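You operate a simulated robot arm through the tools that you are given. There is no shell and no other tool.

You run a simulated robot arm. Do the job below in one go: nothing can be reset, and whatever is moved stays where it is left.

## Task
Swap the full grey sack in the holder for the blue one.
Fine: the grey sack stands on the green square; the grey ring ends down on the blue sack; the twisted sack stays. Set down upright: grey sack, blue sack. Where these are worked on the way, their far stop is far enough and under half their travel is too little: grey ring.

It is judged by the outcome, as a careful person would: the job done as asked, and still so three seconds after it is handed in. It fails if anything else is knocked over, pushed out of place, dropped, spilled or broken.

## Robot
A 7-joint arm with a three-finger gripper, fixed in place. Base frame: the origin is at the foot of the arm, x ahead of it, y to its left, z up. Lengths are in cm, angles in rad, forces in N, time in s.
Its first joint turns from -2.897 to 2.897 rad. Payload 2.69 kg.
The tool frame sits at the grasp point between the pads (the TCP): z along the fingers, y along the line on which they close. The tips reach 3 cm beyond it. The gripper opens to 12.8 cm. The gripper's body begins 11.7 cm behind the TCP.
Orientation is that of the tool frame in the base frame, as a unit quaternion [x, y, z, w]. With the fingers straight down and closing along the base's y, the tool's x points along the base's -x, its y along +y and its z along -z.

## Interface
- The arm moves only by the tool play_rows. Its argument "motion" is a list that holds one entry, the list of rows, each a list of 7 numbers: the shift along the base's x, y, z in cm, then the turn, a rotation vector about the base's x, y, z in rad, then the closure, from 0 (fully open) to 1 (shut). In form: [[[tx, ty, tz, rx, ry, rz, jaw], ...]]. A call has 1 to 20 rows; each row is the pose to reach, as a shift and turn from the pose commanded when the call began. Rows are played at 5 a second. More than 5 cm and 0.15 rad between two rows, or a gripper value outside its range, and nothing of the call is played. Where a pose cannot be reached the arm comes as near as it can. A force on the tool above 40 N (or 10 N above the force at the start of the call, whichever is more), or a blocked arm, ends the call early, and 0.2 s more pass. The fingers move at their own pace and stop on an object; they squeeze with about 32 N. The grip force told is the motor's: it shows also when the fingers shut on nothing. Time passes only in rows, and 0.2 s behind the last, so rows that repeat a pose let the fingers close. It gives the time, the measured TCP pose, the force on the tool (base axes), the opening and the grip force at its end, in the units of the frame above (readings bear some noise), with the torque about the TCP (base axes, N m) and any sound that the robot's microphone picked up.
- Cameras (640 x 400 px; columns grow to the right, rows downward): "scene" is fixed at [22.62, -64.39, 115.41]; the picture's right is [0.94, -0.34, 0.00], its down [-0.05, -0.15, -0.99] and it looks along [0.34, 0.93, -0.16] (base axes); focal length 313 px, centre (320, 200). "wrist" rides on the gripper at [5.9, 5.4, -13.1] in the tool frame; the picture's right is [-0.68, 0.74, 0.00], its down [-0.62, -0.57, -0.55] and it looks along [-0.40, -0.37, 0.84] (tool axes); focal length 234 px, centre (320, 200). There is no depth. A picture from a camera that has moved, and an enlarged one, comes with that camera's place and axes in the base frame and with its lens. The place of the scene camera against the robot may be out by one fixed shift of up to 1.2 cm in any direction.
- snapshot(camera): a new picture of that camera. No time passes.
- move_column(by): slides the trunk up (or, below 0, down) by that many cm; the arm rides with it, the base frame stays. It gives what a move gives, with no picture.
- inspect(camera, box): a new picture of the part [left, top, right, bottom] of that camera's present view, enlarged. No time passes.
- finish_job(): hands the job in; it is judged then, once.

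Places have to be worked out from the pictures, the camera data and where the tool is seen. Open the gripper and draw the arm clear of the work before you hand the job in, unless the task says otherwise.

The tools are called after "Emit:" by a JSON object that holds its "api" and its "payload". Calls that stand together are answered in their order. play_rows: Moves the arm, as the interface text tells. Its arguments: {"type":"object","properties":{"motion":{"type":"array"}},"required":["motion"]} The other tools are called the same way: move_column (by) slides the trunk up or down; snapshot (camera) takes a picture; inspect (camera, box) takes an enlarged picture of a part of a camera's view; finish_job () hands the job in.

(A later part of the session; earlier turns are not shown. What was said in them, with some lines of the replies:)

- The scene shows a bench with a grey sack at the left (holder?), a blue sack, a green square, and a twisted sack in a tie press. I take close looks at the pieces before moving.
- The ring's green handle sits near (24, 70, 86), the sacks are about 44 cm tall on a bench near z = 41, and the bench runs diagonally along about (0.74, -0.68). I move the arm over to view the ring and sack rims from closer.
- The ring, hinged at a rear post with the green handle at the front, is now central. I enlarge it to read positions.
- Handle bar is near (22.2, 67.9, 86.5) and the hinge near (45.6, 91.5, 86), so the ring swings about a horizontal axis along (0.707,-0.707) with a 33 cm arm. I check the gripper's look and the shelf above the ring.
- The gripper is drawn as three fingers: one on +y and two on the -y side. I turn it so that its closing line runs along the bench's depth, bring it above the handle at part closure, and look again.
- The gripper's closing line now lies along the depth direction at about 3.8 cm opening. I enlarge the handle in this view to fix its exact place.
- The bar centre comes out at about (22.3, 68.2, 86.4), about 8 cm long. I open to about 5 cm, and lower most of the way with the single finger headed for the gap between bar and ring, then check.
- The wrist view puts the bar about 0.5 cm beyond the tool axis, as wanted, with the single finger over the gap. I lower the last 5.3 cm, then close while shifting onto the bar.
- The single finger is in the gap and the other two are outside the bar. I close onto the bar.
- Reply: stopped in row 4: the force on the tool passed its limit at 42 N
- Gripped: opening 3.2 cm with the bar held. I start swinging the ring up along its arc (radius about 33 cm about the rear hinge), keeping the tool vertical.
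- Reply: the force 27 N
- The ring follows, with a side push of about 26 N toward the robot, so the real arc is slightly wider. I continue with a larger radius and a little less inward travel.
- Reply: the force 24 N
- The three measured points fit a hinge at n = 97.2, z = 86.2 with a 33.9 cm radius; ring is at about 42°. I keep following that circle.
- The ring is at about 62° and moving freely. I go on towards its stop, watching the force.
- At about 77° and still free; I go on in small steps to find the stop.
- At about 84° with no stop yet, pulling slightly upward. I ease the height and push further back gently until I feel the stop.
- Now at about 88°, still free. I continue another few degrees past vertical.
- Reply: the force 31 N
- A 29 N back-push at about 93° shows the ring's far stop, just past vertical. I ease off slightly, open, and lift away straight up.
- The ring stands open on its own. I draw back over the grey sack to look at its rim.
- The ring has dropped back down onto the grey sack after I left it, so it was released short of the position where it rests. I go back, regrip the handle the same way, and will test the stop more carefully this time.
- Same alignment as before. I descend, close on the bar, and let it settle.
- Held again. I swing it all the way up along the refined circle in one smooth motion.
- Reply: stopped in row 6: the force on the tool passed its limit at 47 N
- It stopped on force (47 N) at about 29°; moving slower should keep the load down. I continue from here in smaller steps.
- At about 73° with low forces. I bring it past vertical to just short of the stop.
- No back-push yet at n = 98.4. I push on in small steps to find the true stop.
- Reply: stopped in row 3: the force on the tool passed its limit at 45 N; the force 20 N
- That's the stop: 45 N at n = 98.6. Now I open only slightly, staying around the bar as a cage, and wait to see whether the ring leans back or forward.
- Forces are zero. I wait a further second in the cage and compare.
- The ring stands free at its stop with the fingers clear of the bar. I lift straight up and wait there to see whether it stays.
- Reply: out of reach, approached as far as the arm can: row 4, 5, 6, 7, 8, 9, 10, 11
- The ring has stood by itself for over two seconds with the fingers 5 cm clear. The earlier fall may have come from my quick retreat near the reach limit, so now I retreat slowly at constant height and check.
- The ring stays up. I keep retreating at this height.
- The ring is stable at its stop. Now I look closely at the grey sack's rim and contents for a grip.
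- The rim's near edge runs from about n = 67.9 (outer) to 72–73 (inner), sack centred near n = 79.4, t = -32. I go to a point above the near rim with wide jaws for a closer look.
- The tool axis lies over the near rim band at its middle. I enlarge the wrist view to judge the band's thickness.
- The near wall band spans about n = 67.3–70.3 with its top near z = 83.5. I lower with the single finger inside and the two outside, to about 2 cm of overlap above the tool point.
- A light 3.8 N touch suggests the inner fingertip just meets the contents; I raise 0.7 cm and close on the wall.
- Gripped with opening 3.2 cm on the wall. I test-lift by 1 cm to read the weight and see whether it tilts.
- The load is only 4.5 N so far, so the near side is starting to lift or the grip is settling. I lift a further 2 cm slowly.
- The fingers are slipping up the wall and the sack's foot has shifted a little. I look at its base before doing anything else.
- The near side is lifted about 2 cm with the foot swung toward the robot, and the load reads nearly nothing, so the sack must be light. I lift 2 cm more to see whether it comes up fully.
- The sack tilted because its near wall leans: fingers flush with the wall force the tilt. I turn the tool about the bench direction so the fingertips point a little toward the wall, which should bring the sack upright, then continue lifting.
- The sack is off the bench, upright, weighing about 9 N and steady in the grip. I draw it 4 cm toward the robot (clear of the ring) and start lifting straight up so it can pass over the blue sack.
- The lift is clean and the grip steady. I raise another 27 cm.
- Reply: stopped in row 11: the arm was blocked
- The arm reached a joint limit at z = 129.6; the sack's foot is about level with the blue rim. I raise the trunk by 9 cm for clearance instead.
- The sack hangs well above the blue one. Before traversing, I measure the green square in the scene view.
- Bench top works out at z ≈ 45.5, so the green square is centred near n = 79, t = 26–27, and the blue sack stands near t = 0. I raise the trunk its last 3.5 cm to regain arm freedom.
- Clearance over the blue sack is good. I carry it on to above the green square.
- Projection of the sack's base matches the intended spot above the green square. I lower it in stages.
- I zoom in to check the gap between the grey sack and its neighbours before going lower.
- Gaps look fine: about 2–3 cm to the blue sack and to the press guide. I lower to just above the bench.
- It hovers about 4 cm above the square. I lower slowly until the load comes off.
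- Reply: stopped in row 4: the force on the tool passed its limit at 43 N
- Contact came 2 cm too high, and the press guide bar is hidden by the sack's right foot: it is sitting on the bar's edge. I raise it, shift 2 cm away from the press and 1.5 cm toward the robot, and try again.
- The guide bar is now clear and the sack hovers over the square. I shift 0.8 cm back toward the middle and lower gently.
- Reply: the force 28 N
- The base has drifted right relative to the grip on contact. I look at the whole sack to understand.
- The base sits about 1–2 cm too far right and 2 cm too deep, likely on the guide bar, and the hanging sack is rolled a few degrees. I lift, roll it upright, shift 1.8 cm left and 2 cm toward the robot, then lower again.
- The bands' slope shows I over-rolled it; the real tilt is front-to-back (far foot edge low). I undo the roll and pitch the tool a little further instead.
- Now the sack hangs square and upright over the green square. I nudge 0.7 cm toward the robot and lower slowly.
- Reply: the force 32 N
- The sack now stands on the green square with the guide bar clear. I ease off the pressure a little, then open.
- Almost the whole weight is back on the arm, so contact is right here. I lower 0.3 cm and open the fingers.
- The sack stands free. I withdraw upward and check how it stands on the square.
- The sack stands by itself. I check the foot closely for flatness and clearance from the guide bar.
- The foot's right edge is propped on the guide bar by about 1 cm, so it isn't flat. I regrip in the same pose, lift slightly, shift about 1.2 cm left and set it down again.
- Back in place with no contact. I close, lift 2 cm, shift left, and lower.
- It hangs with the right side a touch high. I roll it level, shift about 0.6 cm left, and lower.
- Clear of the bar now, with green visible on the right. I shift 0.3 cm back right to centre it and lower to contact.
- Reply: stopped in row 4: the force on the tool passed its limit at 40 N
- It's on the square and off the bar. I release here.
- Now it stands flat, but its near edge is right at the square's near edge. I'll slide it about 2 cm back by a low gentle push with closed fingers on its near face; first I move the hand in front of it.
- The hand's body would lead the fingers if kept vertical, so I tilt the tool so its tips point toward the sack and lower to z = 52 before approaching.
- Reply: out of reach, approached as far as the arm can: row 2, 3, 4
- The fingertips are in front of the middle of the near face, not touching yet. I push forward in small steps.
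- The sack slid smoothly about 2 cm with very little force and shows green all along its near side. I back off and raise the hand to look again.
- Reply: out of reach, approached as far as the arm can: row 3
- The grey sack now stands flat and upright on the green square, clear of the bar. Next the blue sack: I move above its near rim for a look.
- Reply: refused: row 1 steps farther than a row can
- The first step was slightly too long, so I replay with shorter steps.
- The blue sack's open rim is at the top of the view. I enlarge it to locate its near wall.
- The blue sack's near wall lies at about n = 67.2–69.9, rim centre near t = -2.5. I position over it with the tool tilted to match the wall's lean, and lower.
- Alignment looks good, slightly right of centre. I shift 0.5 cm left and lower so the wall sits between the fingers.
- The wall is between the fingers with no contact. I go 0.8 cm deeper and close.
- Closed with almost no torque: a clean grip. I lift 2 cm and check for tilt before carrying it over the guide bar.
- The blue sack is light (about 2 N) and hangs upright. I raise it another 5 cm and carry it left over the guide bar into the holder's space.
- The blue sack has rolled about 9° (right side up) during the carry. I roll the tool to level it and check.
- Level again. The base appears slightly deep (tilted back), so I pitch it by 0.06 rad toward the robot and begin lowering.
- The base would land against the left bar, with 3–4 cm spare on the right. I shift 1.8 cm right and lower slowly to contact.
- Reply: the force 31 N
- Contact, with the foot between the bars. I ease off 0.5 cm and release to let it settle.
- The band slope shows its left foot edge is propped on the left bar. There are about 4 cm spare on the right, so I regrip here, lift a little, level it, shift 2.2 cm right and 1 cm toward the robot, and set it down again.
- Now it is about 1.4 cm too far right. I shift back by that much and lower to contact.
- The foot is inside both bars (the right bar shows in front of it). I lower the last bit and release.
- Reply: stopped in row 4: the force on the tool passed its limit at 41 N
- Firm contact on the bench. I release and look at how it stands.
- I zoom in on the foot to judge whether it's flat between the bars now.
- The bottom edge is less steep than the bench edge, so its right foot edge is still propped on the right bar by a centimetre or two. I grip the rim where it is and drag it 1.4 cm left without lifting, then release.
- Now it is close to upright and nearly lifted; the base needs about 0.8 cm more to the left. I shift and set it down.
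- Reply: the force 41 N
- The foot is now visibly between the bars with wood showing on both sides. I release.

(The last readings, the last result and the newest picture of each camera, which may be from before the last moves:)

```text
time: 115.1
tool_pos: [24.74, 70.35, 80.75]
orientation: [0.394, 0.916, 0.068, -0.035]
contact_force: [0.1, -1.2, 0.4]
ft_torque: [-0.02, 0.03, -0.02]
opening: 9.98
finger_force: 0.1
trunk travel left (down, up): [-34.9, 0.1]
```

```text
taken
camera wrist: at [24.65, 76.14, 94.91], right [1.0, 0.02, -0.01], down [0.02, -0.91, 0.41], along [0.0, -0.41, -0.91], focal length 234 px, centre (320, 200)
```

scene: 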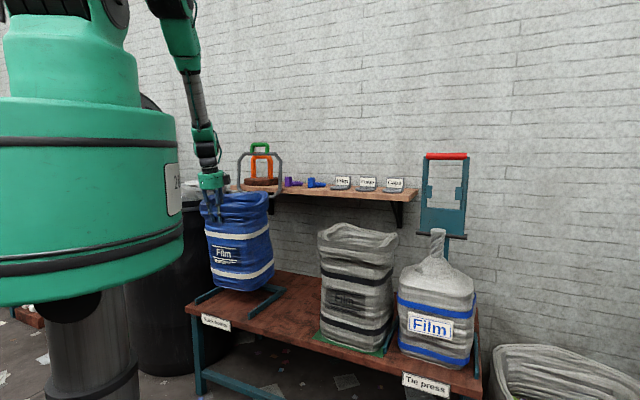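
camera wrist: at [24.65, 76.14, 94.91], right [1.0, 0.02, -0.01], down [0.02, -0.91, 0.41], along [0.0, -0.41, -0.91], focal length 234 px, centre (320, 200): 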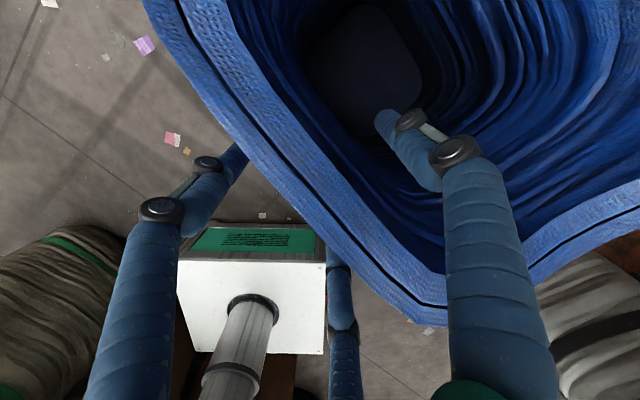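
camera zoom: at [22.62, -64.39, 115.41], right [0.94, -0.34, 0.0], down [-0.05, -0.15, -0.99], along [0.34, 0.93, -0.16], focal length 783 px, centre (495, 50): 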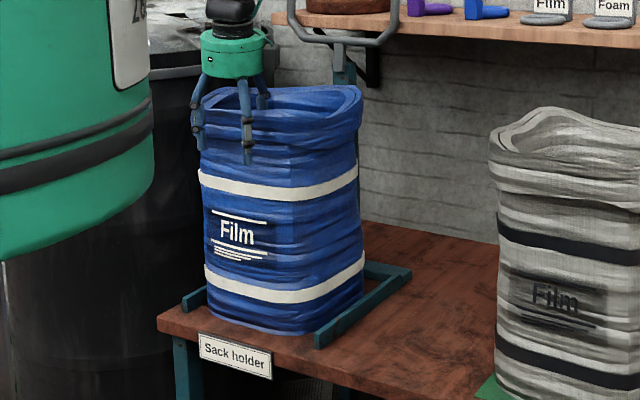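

The bottom edge now runs parallel to the bench edge with gaps at both bars: the blue sack stands flat in the holder. I withdraw upward and straighten the tool.

Emit:
{"api": "play_rows", "payload": {"motion": [[[0, 0, 1.5, 0, 0, 0, 0.22], [0, 0, 4, 0, 0, 0, 0.22], [0, 0, 7, 0, 0, 0, 0.22], [-0.3, -0.3, 10.5, -0.04, 0, 0.007, 0.22], [-1, -1, 14, -0.08, 0, 0.014, 0.3], [-1.5, -1.5, 17.5, -0.12, -0.01, 0.02, 0.4], [-2, -2, 21, -0.152, -0.01, 0.027, 0.5], [-2, -2, 25, -0.152, -0.01, 0.027, 0.6], [-2, -2, 29, -0.152, -0.01, 0.027, 0.6], [-2, -2, 33, -0.152, -0.01, 0.027, 0.6], [-2, -2, 37, -0.152, -0.01, 0.027, 0.6], [-2, -2, 41, -0.152, -0.01, 0.027, 0.6]]]}}

Emit:
{"api": "snapshot", "payload": {"camera": "scene"}}

Emit:
{"api": "snapshot", "payload": {"camera": "wrist"}}

Emit:
{"api": "inspect", "payload": {"camera": "scene", "box": [180, 180, 320, 340]}}

```text
time: 117.7
tool_pos: [22.51, 68.31, 122.0]
orientation: [0.382, 0.924, 0.0, -0.002]
contact_force: [0.1, -0.4, -0.8]
ft_torque: [0.06, -0.04, -0.02]
opening: 5.1
finger_force: 0.0
trunk travel left (down, up): [-34.9, 0.1]
```

```text
taken
```

scene: 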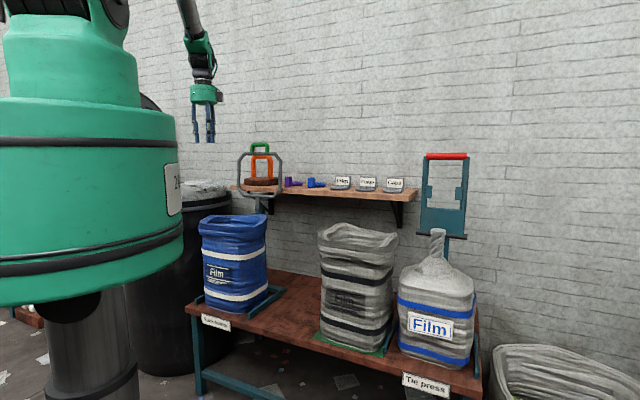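

```text
taken
camera wrist: at [22.24, 76.06, 134.98], right [1.0, 0.04, 0.0], down [0.04, -0.84, 0.55], along [0.02, -0.55, -0.84], focal length 234 px, centre (320, 200)
```

wrist: 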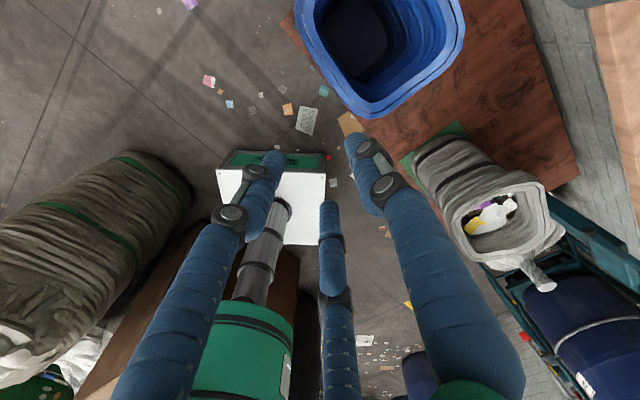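

```text
2.50 times, centred on (250, 260) of scene
camera zoom: at [22.62, -64.39, 115.41], right [0.94, -0.34, 0.0], down [-0.05, -0.15, -0.99], along [0.34, 0.93, -0.16], focal length 783 px, centre (495, 50)
```

zoom: 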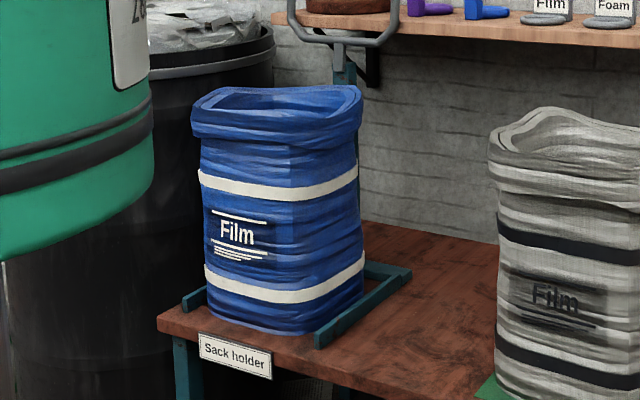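

The blue sack's rim now sits where the grey one's was (near edge n ≈ 67, right edge t ≈ -21), under the ring. I bring the trunk back to its starting height so the ring swing has the same reach as before.

Emit:
{"api": "move_column", "payload": {"by": -12.4}}

Emit:
{"api": "play_rows", "payload": {"motion": [[[0, 0, 3, 0, 0, 0, 0.58], [0, 0, 7, 0, 0, 0, 0.58], [0, 0, 11, 0, 0, 0, 0.58], [1, 1, 15, 0, 0, 0, 0.58], [3, 3, 18, 0, 0, 0, 0.58], [5.5, 5.5, 19, 0, 0, 0, 0.58], [8.5, 8.5, 19, 0, 0, 0, 0.58], [11.5, 11.5, 19, 0, 0, 0, 0.58], [14, 14, 19, 0, 0, 0, 0.58]]]}}

Emit:
{"api": "snapshot", "payload": {"camera": "wrist"}}

Emit:
{"api": "inspect", "payload": {"camera": "scene", "box": [200, 80, 330, 240]}}

```text
time: 119.2
tool_pos: [22.43, 68.34, 109.5]
orientation: [0.383, 0.924, 0.0, -0.002]
contact_force: [0.1, 1.0, -0.8]
ft_torque: [0.02, -0.02, 0.03]
opening: 5.1
finger_force: 0.0
trunk travel left (down, up): [-22.5, 12.5]
```

```text
time: 121.2
tool_pos: [36.66, 82.39, 128.53]
orientation: [0.382, 0.924, -0.001, -0.002]
contact_force: [-0.4, -0.1, -1.1]
ft_torque: [-0.04, 0.02, -0.02]
opening: 5.38
finger_force: 0.1
trunk travel left (down, up): [-22.5, 12.5]
```

```text
taken
camera wrist: at [36.43, 90.17, 141.46], right [1.0, 0.04, 0.0], down [0.04, -0.84, 0.55], along [0.02, -0.55, -0.84], focal length 234 px, centre (320, 200)
```

wrist: 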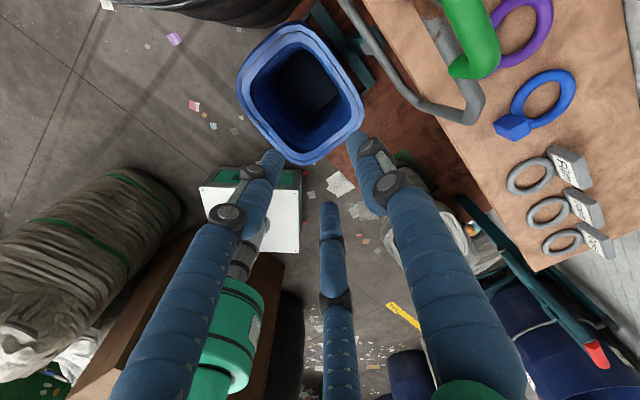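

```text
2.50 times, centred on (265, 160) of scene
camera zoom: at [22.62, -64.39, 115.41], right [0.94, -0.34, 0.0], down [-0.05, -0.15, -0.99], along [0.34, 0.93, -0.16], focal length 783 px, centre (458, 300)
```

zoom: 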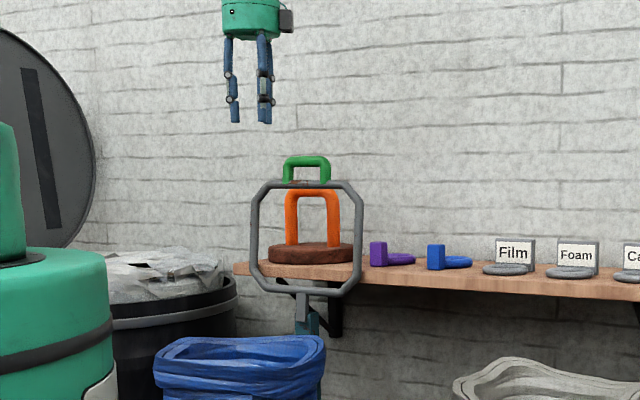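

The ring still stands at its stop. I move over its handle with the fingers straddling it from above.

Emit:
{"api": "play_rows", "payload": {"motion": [[[1.5, 1.5, -0.3, 0, 0, 0, 0.58], [3, 3, -0.6, 0, 0, 0, 0.58], [4.5, 4.5, -0.8, 0, 0, 0, 0.58], [6, 6, -0.8, 0, 0, 0, 0.58], [7.5, 7.4, -0.8, 0, 0, 0, 0.58], [9, 8.8, -0.8, 0, 0, 0, 0.58], [10.2, 10.0, -0.8, 0, 0, 0, 0.58], [10.2, 10.0, -0.8, 0, 0, 0, 0.58]]]}}

Emit:
{"api": "snapshot", "payload": {"camera": "wrist"}}

Emit:
{"api": "inspect", "payload": {"camera": "scene", "box": [200, 80, 330, 240]}}

```text
time: 123.0
tool_pos: [46.76, 92.23, 127.79]
orientation: [0.382, 0.924, 0.0, -0.002]
contact_force: [0.1, -0.5, -0.3]
ft_torque: [-0.03, 0.02, -0.02]
opening: 5.37
finger_force: 0.0
trunk travel left (down, up): [-22.5, 12.5]
```

```text
taken
camera wrist: at [46.51, 100.0, 140.79], right [1.0, 0.04, 0.0], down [0.04, -0.84, 0.55], along [0.02, -0.55, -0.84], focal length 234 px, centre (320, 200)
```

wrist: 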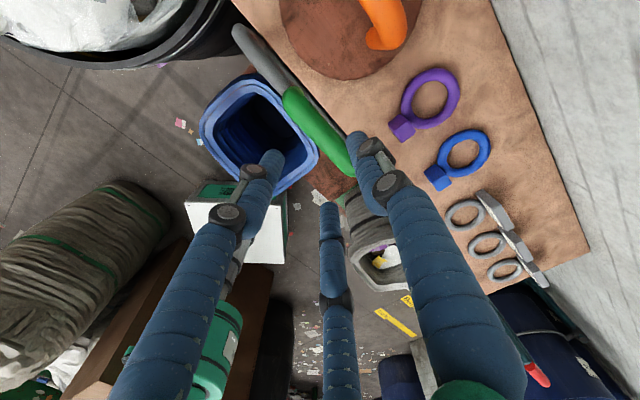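

```text
2.50 times, centred on (265, 160) of scene
camera zoom: at [22.62, -64.39, 115.41], right [0.94, -0.34, 0.0], down [-0.05, -0.15, -0.99], along [0.34, 0.93, -0.16], focal length 783 px, centre (458, 300)
```

zoom: 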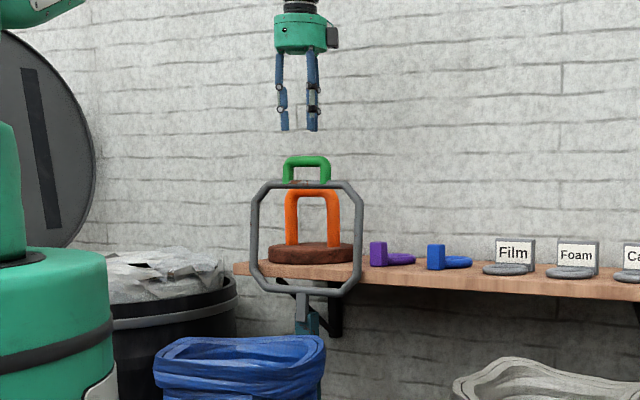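

The view matches the one when I released the ring. I lower around the bar and close on it.

Emit:
{"api": "play_rows", "payload": {"motion": [[[0.1, 0.15, -2, 0, 0, 0, 0.58], [0.1, 0.15, -4, 0, 0, 0, 0.58], [0.1, 0.15, -6, 0, 0, 0, 0.58], [0.1, 0.15, -7.6, 0, 0, 0, 0.58], [0.1, 0.15, -7.6, 0, 0, 0, 0.7], [0.05, 0.1, -7.6, 0, 0, 0, 1], [0.05, 0.1, -7.6, 0, 0, 0, 1]]]}}

Emit:
{"api": "inspect", "payload": {"camera": "scene", "box": [200, 80, 330, 240]}}

```text
time: 124.6
tool_pos: [46.88, 92.43, 120.22]
orientation: [0.382, 0.924, -0.001, -0.002]
contact_force: [-4.2, 2.4, -1.5]
ft_torque: [0.15, 0.13, 0.07]
opening: 3.29
finger_force: 45.0
trunk travel left (down, up): [-22.5, 12.5]
```

```text
2.50 times, centred on (265, 160) of scene
camera zoom: at [22.62, -64.39, 115.41], right [0.94, -0.34, 0.0], down [-0.05, -0.15, -0.99], along [0.34, 0.93, -0.16], focal length 783 px, centre (458, 300)
```

zoom: 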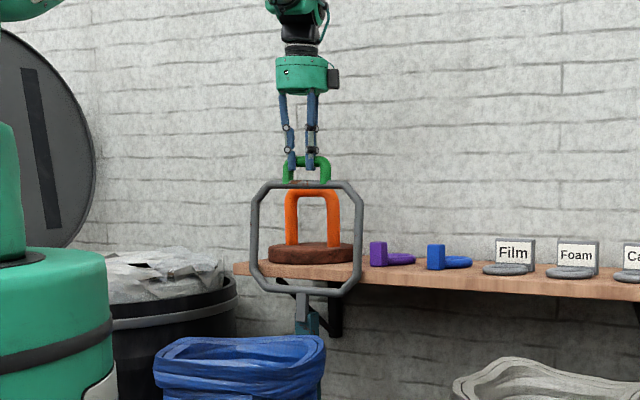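

Gripped. I now bring the ring down along the same arc, in two or three stages.

Emit:
{"api": "play_rows", "payload": {"motion": [[[-0.71, -0.71, 0.1, 0, 0, 0, 1], [-1.77, -1.77, 0.15, 0, 0, 0, 1], [-3.18, -3.18, 0.15, 0, 0, 0, 1], [-4.6, -4.6, -0.05, 0, 0, 0, 1], [-6.01, -6.01, -0.4, 0, 0, 0, 1], [-7.42, -7.42, -0.85, 0, 0, 0, 1], [-8.84, -8.84, -1.45, 0, 0, 0, 1], [-10.25, -10.25, -2.15, 0, 0, 0, 1], [-11.67, -11.67, -2.95, 0, 0, 0, 1], [-13.08, -13.08, -4.0, 0, 0, 0, 1]]]}}

```text
time: 126.8
tool_pos: [33.73, 79.18, 116.03]
orientation: [0.384, 0.923, -0.001, -0.002]
contact_force: [2.1, -3.9, 0.2]
ft_torque: [-0.49, -0.11, -0.05]
opening: 3.25
finger_force: 45.3
trunk travel left (down, up): [-22.5, 12.5]
```

Forces are low. I continue down to about 20°.

Emit:
{"api": "play_rows", "payload": {"motion": [[[-1.41, -1.41, -1.25, 0, 0, 0, 1], [-2.83, -2.83, -2.6, 0, 0, 0, 1], [-4.03, -4.03, -4.1, 0, 0, 0, 1], [-5.16, -5.16, -5.6, 0, 0, 0, 1], [-6.22, -6.22, -7.3, 0, 0, 0, 1], [-7.14, -7.14, -9.1, 0, 0, 0, 1], [-7.99, -7.99, -11.0, 0, 0, 0, 1], [-8.77, -8.77, -13.0, 0, 0, 0, 1], [-9.4, -9.4, -15.0, 0, 0, 0, 1], [-9.97, -9.97, -17.1, 0, 0, 0, 1]]]}}

Emit:
{"api": "snapshot", "payload": {"camera": "wrist"}}

Emit:
{"api": "inspect", "payload": {"camera": "scene", "box": [180, 165, 290, 255]}}

```text
time: 128.8
tool_pos: [24.25, 69.67, 101.74]
orientation: [0.383, 0.924, -0.005, -0.002]
contact_force: [-10.4, -12.8, 3.5]
ft_torque: [-0.77, -0.09, -0.03]
opening: 3.23
finger_force: 45.4
trunk travel left (down, up): [-22.5, 12.5]
stopped in row 9: the force on the tool passed its limit at 42 N (the readings are from after the stop); the commanded pose is now the measured one
```

```text
taken
camera wrist: at [23.94, 77.74, 114.69], right [1.0, 0.04, -0.01], down [0.04, -0.83, 0.55], along [0.02, -0.55, -0.83], focal length 234 px, centre (320, 200)
```

wrist: 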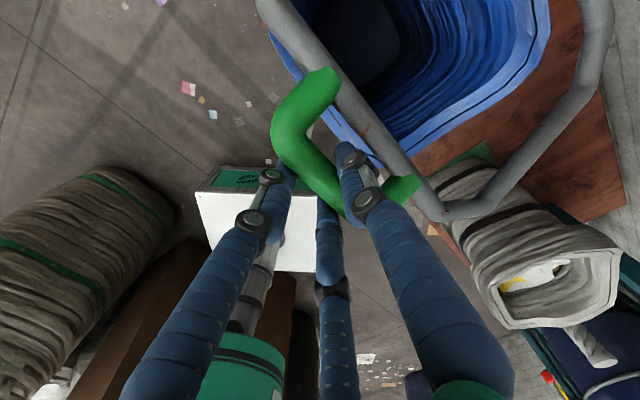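

```text
4.44 times, centred on (235, 210) of scene
camera zoom: at [22.62, -64.39, 115.41], right [0.94, -0.34, 0.0], down [-0.05, -0.15, -0.99], along [0.34, 0.93, -0.16], focal length 1393 px, centre (698, 156)
```

zoom: 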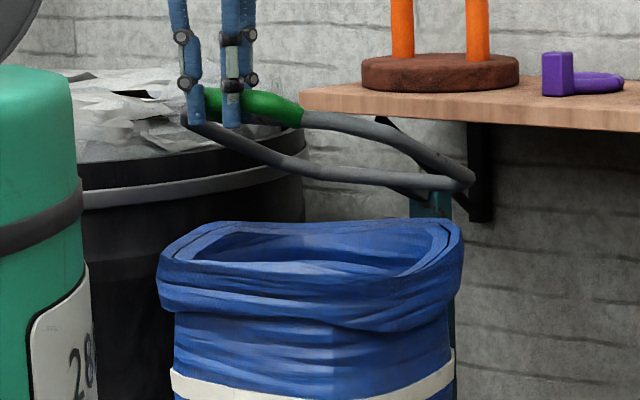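

At about 25°, pushing slightly. I relax toward the robot a bit and lower the rest slowly toward the rim.

Emit:
{"api": "play_rows", "payload": {"motion": [[[-0.35, -0.35, -0.9, 0, 0, 0, 1], [-0.6, -0.6, -1.9, 0, 0, 0, 1], [-0.85, -0.85, -3.0, 0, 0, 0, 1], [-1.1, -1.1, -4.1, 0, 0, 0, 1], [-1.32, -1.32, -5.2, 0, 0, 0, 1], [-1.52, -1.52, -6.3, 0, 0, 0, 1], [-1.7, -1.7, -7.4, 0, 0, 0, 1], [-1.85, -1.85, -8.5, 0, 0, 0, 1], [-1.98, -1.98, -9.6, 0, 0, 0, 1], [-2.09, -2.09, -10.7, 0, 0, 0, 1]]]}}

Emit:
{"api": "inspect", "payload": {"camera": "scene", "box": [180, 165, 290, 255]}}

Emit:
{"api": "snapshot", "payload": {"camera": "wrist"}}

```text
time: 130.4
tool_pos: [22.53, 68.07, 94.43]
orientation: [0.383, 0.924, -0.006, -0.002]
contact_force: [-9.2, -5.9, -2.6]
ft_torque: [-0.58, 0.07, -0.04]
opening: 3.24
finger_force: 44.6
trunk travel left (down, up): [-22.5, 12.5]
stopped in row 7: the force on the tool passed its limit at 41 N (the readings are from after the stop); the commanded pose is now the measured one
```

```text
4.44 times, centred on (235, 210) of scene
camera zoom: at [22.62, -64.39, 115.41], right [0.94, -0.34, 0.0], down [-0.05, -0.15, -0.99], along [0.34, 0.93, -0.16], focal length 1393 px, centre (698, 156)
```

zoom: 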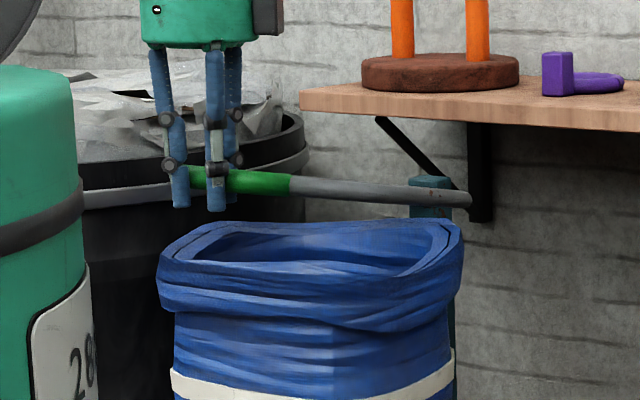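

```text
taken
camera wrist: at [22.25, 76.07, 107.42], right [1.0, 0.04, -0.01], down [0.04, -0.83, 0.56], along [0.02, -0.56, -0.83], focal length 234 px, centre (320, 200)
```

wrist: 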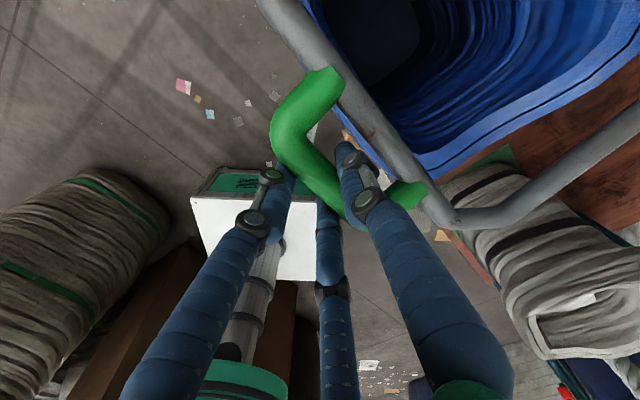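

Still 6–7 cm above its rest. I continue slowly with a bit more relief toward the robot.

Emit:
{"api": "play_rows", "payload": {"motion": [[[-0.2, -0.2, -0.5, 0, 0, 0, 1], [-0.28, -0.28, -1.2, 0, 0, 0, 1], [-0.36, -0.36, -1.9, 0, 0, 0, 1], [-0.43, -0.43, -2.6, 0, 0, 0, 1], [-0.5, -0.5, -3.3, 0, 0, 0, 1], [-0.55, -0.55, -4.0, 0, 0, 0, 1], [-0.6, -0.6, -4.7, 0, 0, 0, 1], [-0.63, -0.63, -5.4, 0, 0, 0, 1]]]}}

Emit:
{"api": "inspect", "payload": {"camera": "scene", "box": [180, 165, 290, 255]}}

Emit:
{"api": "snapshot", "payload": {"camera": "wrist"}}

```text
time: 132.2
tool_pos: [22.06, 67.53, 89.26]
orientation: [0.383, 0.924, -0.005, -0.002]
contact_force: [-11.9, -4.2, -2.5]
ft_torque: [0.05, 0.19, 0.03]
opening: 3.21
finger_force: 45.2
trunk travel left (down, up): [-22.5, 12.5]
```

```text
4.44 times, centred on (235, 210) of scene
camera zoom: at [22.62, -64.39, 115.41], right [0.94, -0.34, 0.0], down [-0.05, -0.15, -0.99], along [0.34, 0.93, -0.16], focal length 1393 px, centre (698, 156)
```

zoom: 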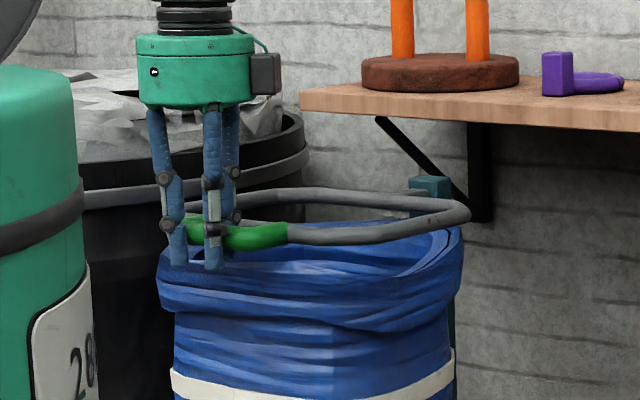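

```text
taken
camera wrist: at [21.77, 75.55, 102.11], right [1.0, 0.04, -0.01], down [0.04, -0.83, 0.55], along [0.02, -0.55, -0.83], focal length 234 px, centre (320, 200)
```

wrist: 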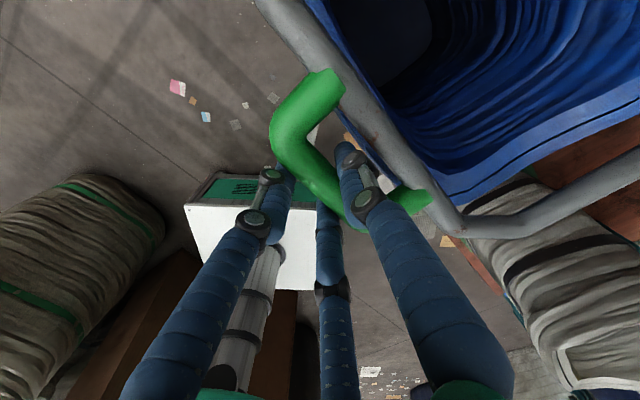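

The ring is about 1.5 cm from its rest and lines up with the blue rim. I lower the last bit slowly.

Emit:
{"api": "play_rows", "payload": {"motion": [[[-0.05, -0.05, -0.4, 0, 0, 0, 1], [-0.08, -0.08, -0.8, 0, 0, 0, 1], [-0.1, -0.1, -1.2, 0, 0, 0, 1], [-0.1, -0.1, -1.6, 0, 0, 0, 1]]]}}

Emit:
{"api": "inspect", "payload": {"camera": "scene", "box": [180, 165, 290, 255]}}

Emit:
{"api": "snapshot", "payload": {"camera": "wrist"}}

```text
time: 133.2
tool_pos: [21.97, 67.61, 87.79]
orientation: [0.384, 0.924, -0.004, -0.001]
contact_force: [10.1, -3.5, -1.7]
ft_torque: [-0.08, -0.2, 0.04]
opening: 3.2
finger_force: 45.1
trunk travel left (down, up): [-22.5, 12.5]
```

```text
4.44 times, centred on (235, 210) of scene
camera zoom: at [22.62, -64.39, 115.41], right [0.94, -0.34, 0.0], down [-0.05, -0.15, -0.99], along [0.34, 0.93, -0.16], focal length 1393 px, centre (698, 156)
```

zoom: 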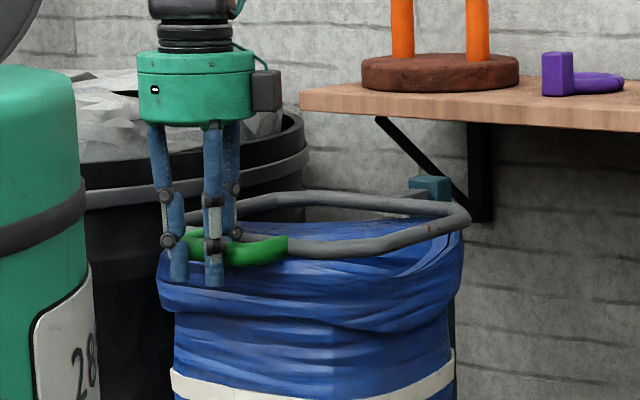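

```text
taken
camera wrist: at [21.74, 75.5, 100.6], right [1.0, 0.04, -0.01], down [0.04, -0.83, 0.55], along [0.02, -0.55, -0.83], focal length 234 px, centre (320, 200)
```

wrist: 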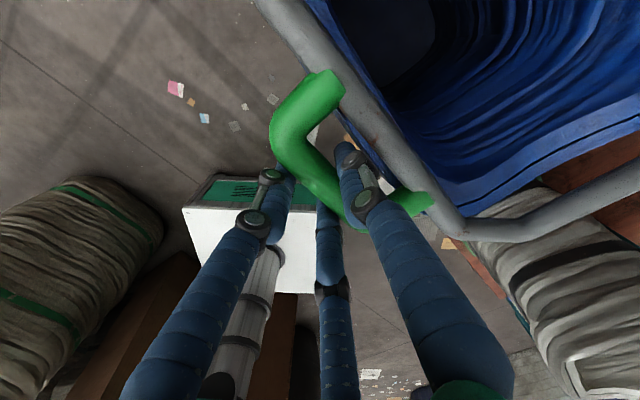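

The tool height equals the ring's original resting height. I press a touch lower to confirm the stop, then release and withdraw straight up.

Emit:
{"api": "play_rows", "payload": {"motion": [[[0, 0, -0.2, 0, 0, 0, 1], [0, 0, -0.2, 0, 0, 0, 1]]]}}

Emit:
{"api": "play_rows", "payload": {"motion": [[[0, 0, 0.1, 0, 0, 0, 0.8], [-0.15, -0.15, 0.1, 0, 0, 0, 0.7], [-0.25, -0.25, 0.1, 0, 0, 0, 0.62], [-0.25, -0.25, 0.1, 0, 0, 0, 0.62], [-0.25, -0.25, 2, 0, 0, 0, 0.62], [-0.25, -0.25, 5, 0, 0, 0, 0.62], [-0.25, -0.25, 9, 0, 0, 0, 0.62], [-0.25, -0.25, 13, 0, 0, 0, 0.62]]]}}

Emit:
{"api": "snapshot", "payload": {"camera": "wrist"}}

Emit:
{"api": "inspect", "payload": {"camera": "scene", "box": [180, 180, 320, 340]}}

```text
time: 133.8
tool_pos: [22.05, 67.67, 87.6]
orientation: [0.383, 0.924, -0.003, -0.002]
contact_force: [15.5, -2.6, 12.0]
ft_torque: [-0.34, -0.44, 0.03]
opening: 3.19
finger_force: 45.0
trunk travel left (down, up): [-22.5, 12.5]
```

```text
time: 135.6
tool_pos: [21.62, 67.25, 100.56]
orientation: [0.382, 0.924, -0.005, -0.001]
contact_force: [-0.4, -0.6, -0.4]
ft_torque: [0.01, 0.0, -0.02]
opening: 4.83
finger_force: 0.1
trunk travel left (down, up): [-22.5, 12.5]
```

```text
taken
camera wrist: at [21.43, 75.17, 113.54], right [1.0, 0.04, -0.01], down [0.04, -0.83, 0.55], along [0.02, -0.55, -0.83], focal length 234 px, centre (320, 200)
```

wrist: 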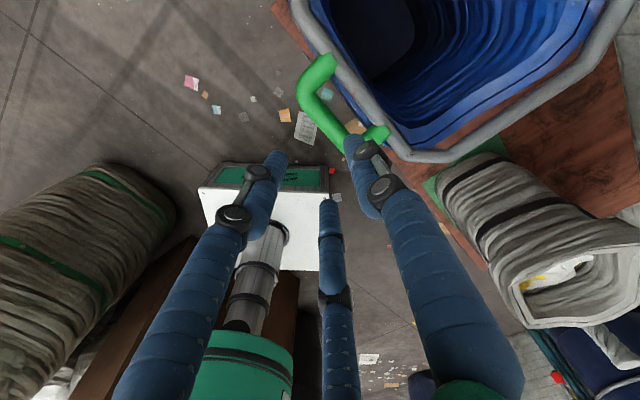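

```text
2.50 times, centred on (250, 260) of scene
camera zoom: at [22.62, -64.39, 115.41], right [0.94, -0.34, 0.0], down [-0.05, -0.15, -0.99], along [0.34, 0.93, -0.16], focal length 783 px, centre (495, 50)
```

zoom: 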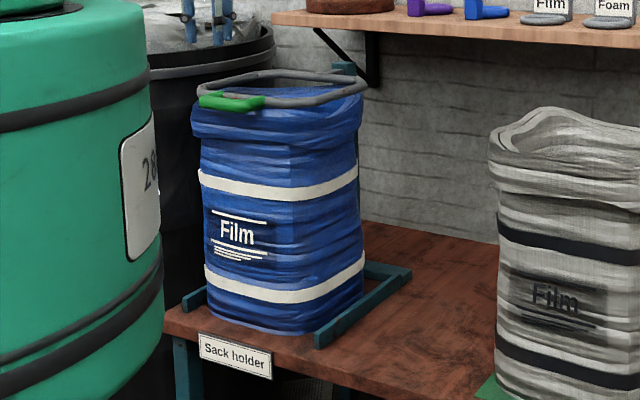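

The ring lies down on the blue sack. I raise and draw the arm well clear and inspect the whole scene.

Emit:
{"api": "play_rows", "payload": {"motion": [[[0, 0, 4, 0, 0, 0, 0.5], [0, 0, 8, 0, 0, 0, 0.3], [0, 0, 12, 0, 0, 0, 0.1], [0, 0, 16, 0, 0, 0, 0], [1, 2, 20, 0, 0, 0, 0], [2, 4, 24, 0, 0, 0, 0], [3, 7, 26, 0, 0, 0, 0], [4, 10, 26, 0, 0, 0, 0]]]}}

Emit:
{"api": "snapshot", "payload": {"camera": "scene"}}

Emit:
{"api": "snapshot", "payload": {"camera": "wrist"}}

Emit:
{"api": "inspect", "payload": {"camera": "scene", "box": [180, 200, 290, 330]}}

Emit:
{"api": "inspect", "payload": {"camera": "scene", "box": [290, 210, 480, 370]}}

```text
time: 137.4
tool_pos: [25.91, 77.53, 126.35]
orientation: [0.383, 0.924, -0.005, -0.001]
contact_force: [-0.4, -0.4, -0.6]
ft_torque: [0.03, -0.01, -0.04]
opening: 12.79
finger_force: 0.0
trunk travel left (down, up): [-22.5, 12.5]
```

```text
taken
```

scene: 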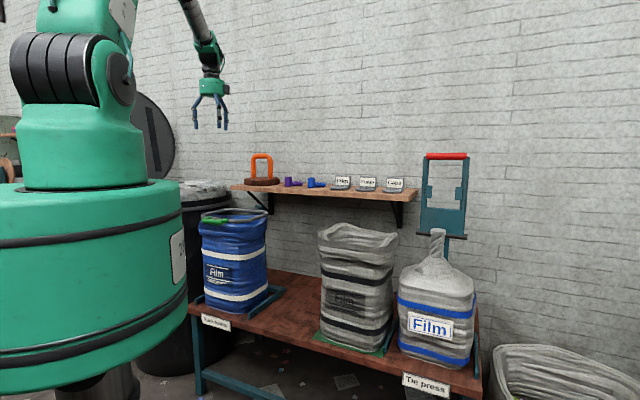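

```text
taken
camera wrist: at [25.65, 85.5, 139.39], right [1.0, 0.04, -0.01], down [0.04, -0.83, 0.55], along [0.02, -0.55, -0.83], focal length 234 px, centre (320, 200)
```

wrist: 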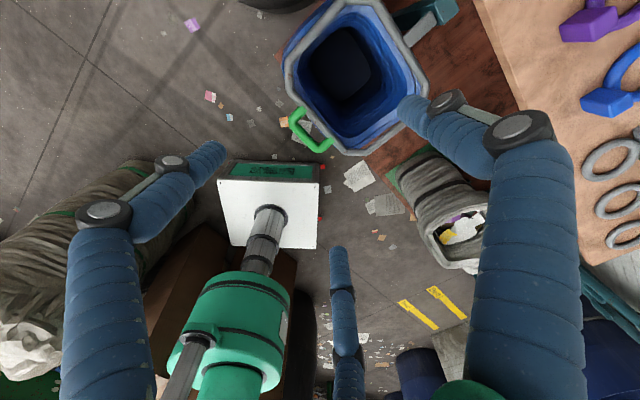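

```text
3.08 times, centred on (235, 265) of scene
camera zoom: at [22.62, -64.39, 115.41], right [0.94, -0.34, 0.0], down [-0.05, -0.15, -0.99], along [0.34, 0.93, -0.16], focal length 964 px, centre (582, 0)
```

zoom: 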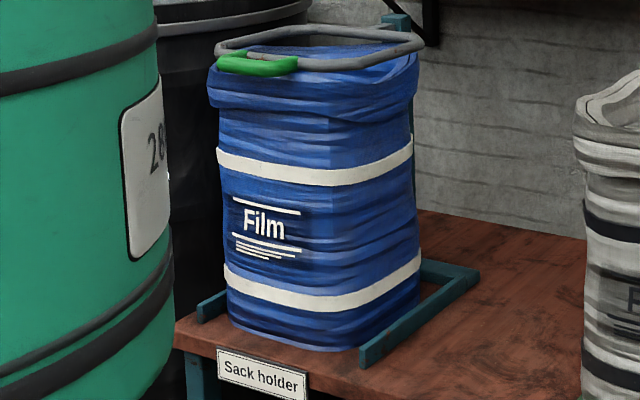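

```text
2.50 times, centred on (385, 290) of scene
camera zoom: at [22.62, -64.39, 115.41], right [0.94, -0.34, 0.0], down [-0.05, -0.15, -0.99], along [0.34, 0.93, -0.16], focal length 783 px, centre (158, -25)
```

zoom: 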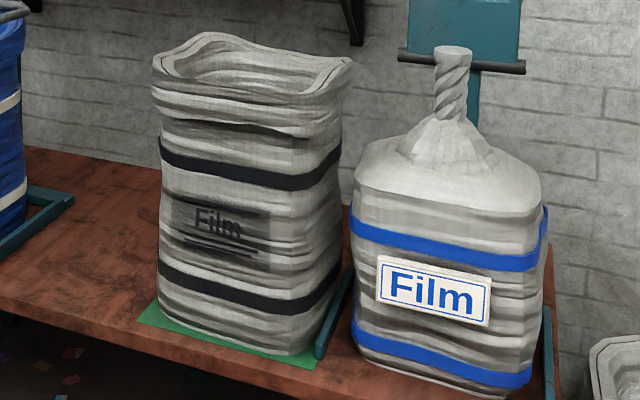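

I take a closer look at the blue sack's foot and at the ring around its rim.

Emit:
{"api": "inspect", "payload": {"camera": "scene", "box": [195, 285, 285, 335]}}

Emit:
{"api": "inspect", "payload": {"camera": "wrist", "box": [260, 0, 460, 170]}}

Emit:
{"api": "inspect", "payload": {"camera": "scene", "box": [190, 200, 280, 250]}}

```text
7.11 times, centred on (240, 310) of scene
camera zoom: at [22.62, -64.39, 115.41], right [0.94, -0.34, 0.0], down [-0.05, -0.15, -0.99], along [0.34, 0.93, -0.16], focal length 2228 px, centre (889, -582)
```

zoom: 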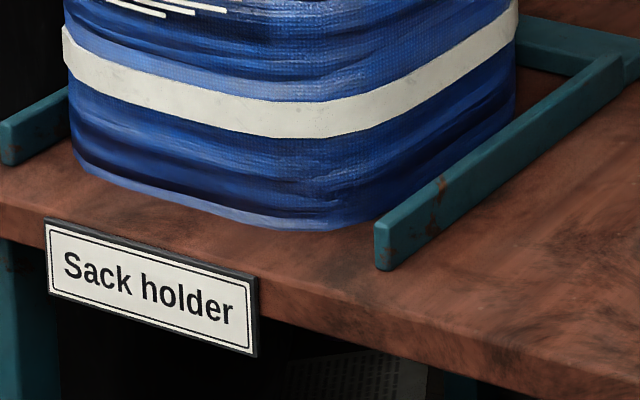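

```text
2.35 times, centred on (360, 85) of wrist
camera zoom: at [25.65, 85.5, 139.39], right [1.0, 0.04, -0.01], down [0.04, -0.83, 0.55], along [0.02, -0.55, -0.83], focal length 551 px, centre (226, 471)
```

zoom: 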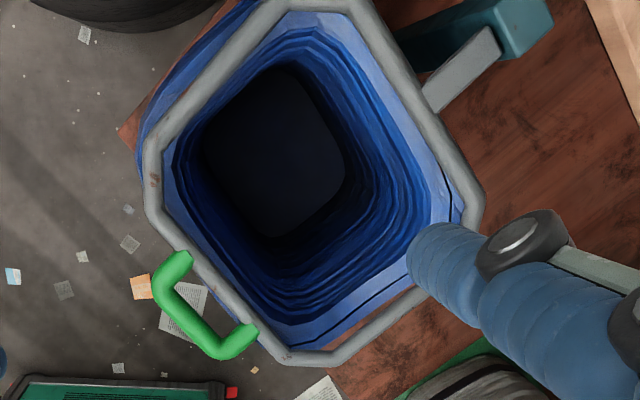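

```text
7.11 times, centred on (235, 225) of scene
camera zoom: at [22.62, -64.39, 115.41], right [0.94, -0.34, 0.0], down [-0.05, -0.15, -0.99], along [0.34, 0.93, -0.16], focal length 2228 px, centre (924, 22)
```

zoom: 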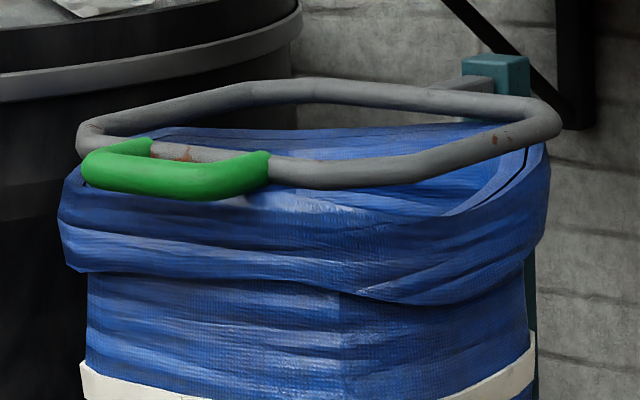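

The ring rests flat on the blue sack's rim and the blue sack stands level between the holder bars. The grey sack stands upright on the green square, and the twisted sack and the shelf items are untouched. The gripper is open and the arm clear, so I hand the job in.

Emit:
{"api": "finish_job", "payload": {}}

```text
The job is handed in.
```

The swap is done and handed in. The grey sack stands upright on the green square, and the blue sack stands upright in the holder with the grey ring down on it. The twisted sack was not touched.

- **Ring:** It fell back onto the grey sack the first time I let go, because I had not left it fully at its far stop. I raised it again, pushed it to the stop, and it stayed up for the rest of the swap.
- **Grey sack:** It first came down propped on the tie press's guide bar, so I set it down again clear of the bar. I then slid it back about 2 cm, away from the front edge of the square. In the last pictures it stands flat, clear of the bar, with green showing along its front.
- **Blue sack:** It needed several tries to sit flat between the holder's bars. Its rim ended about 1.5 cm left of the ring's centre. The ring still rests at the same height as it did on the grey sack.

The shelf items look unmoved in the last pictures. The gripper is open and the arm is clear of the work.
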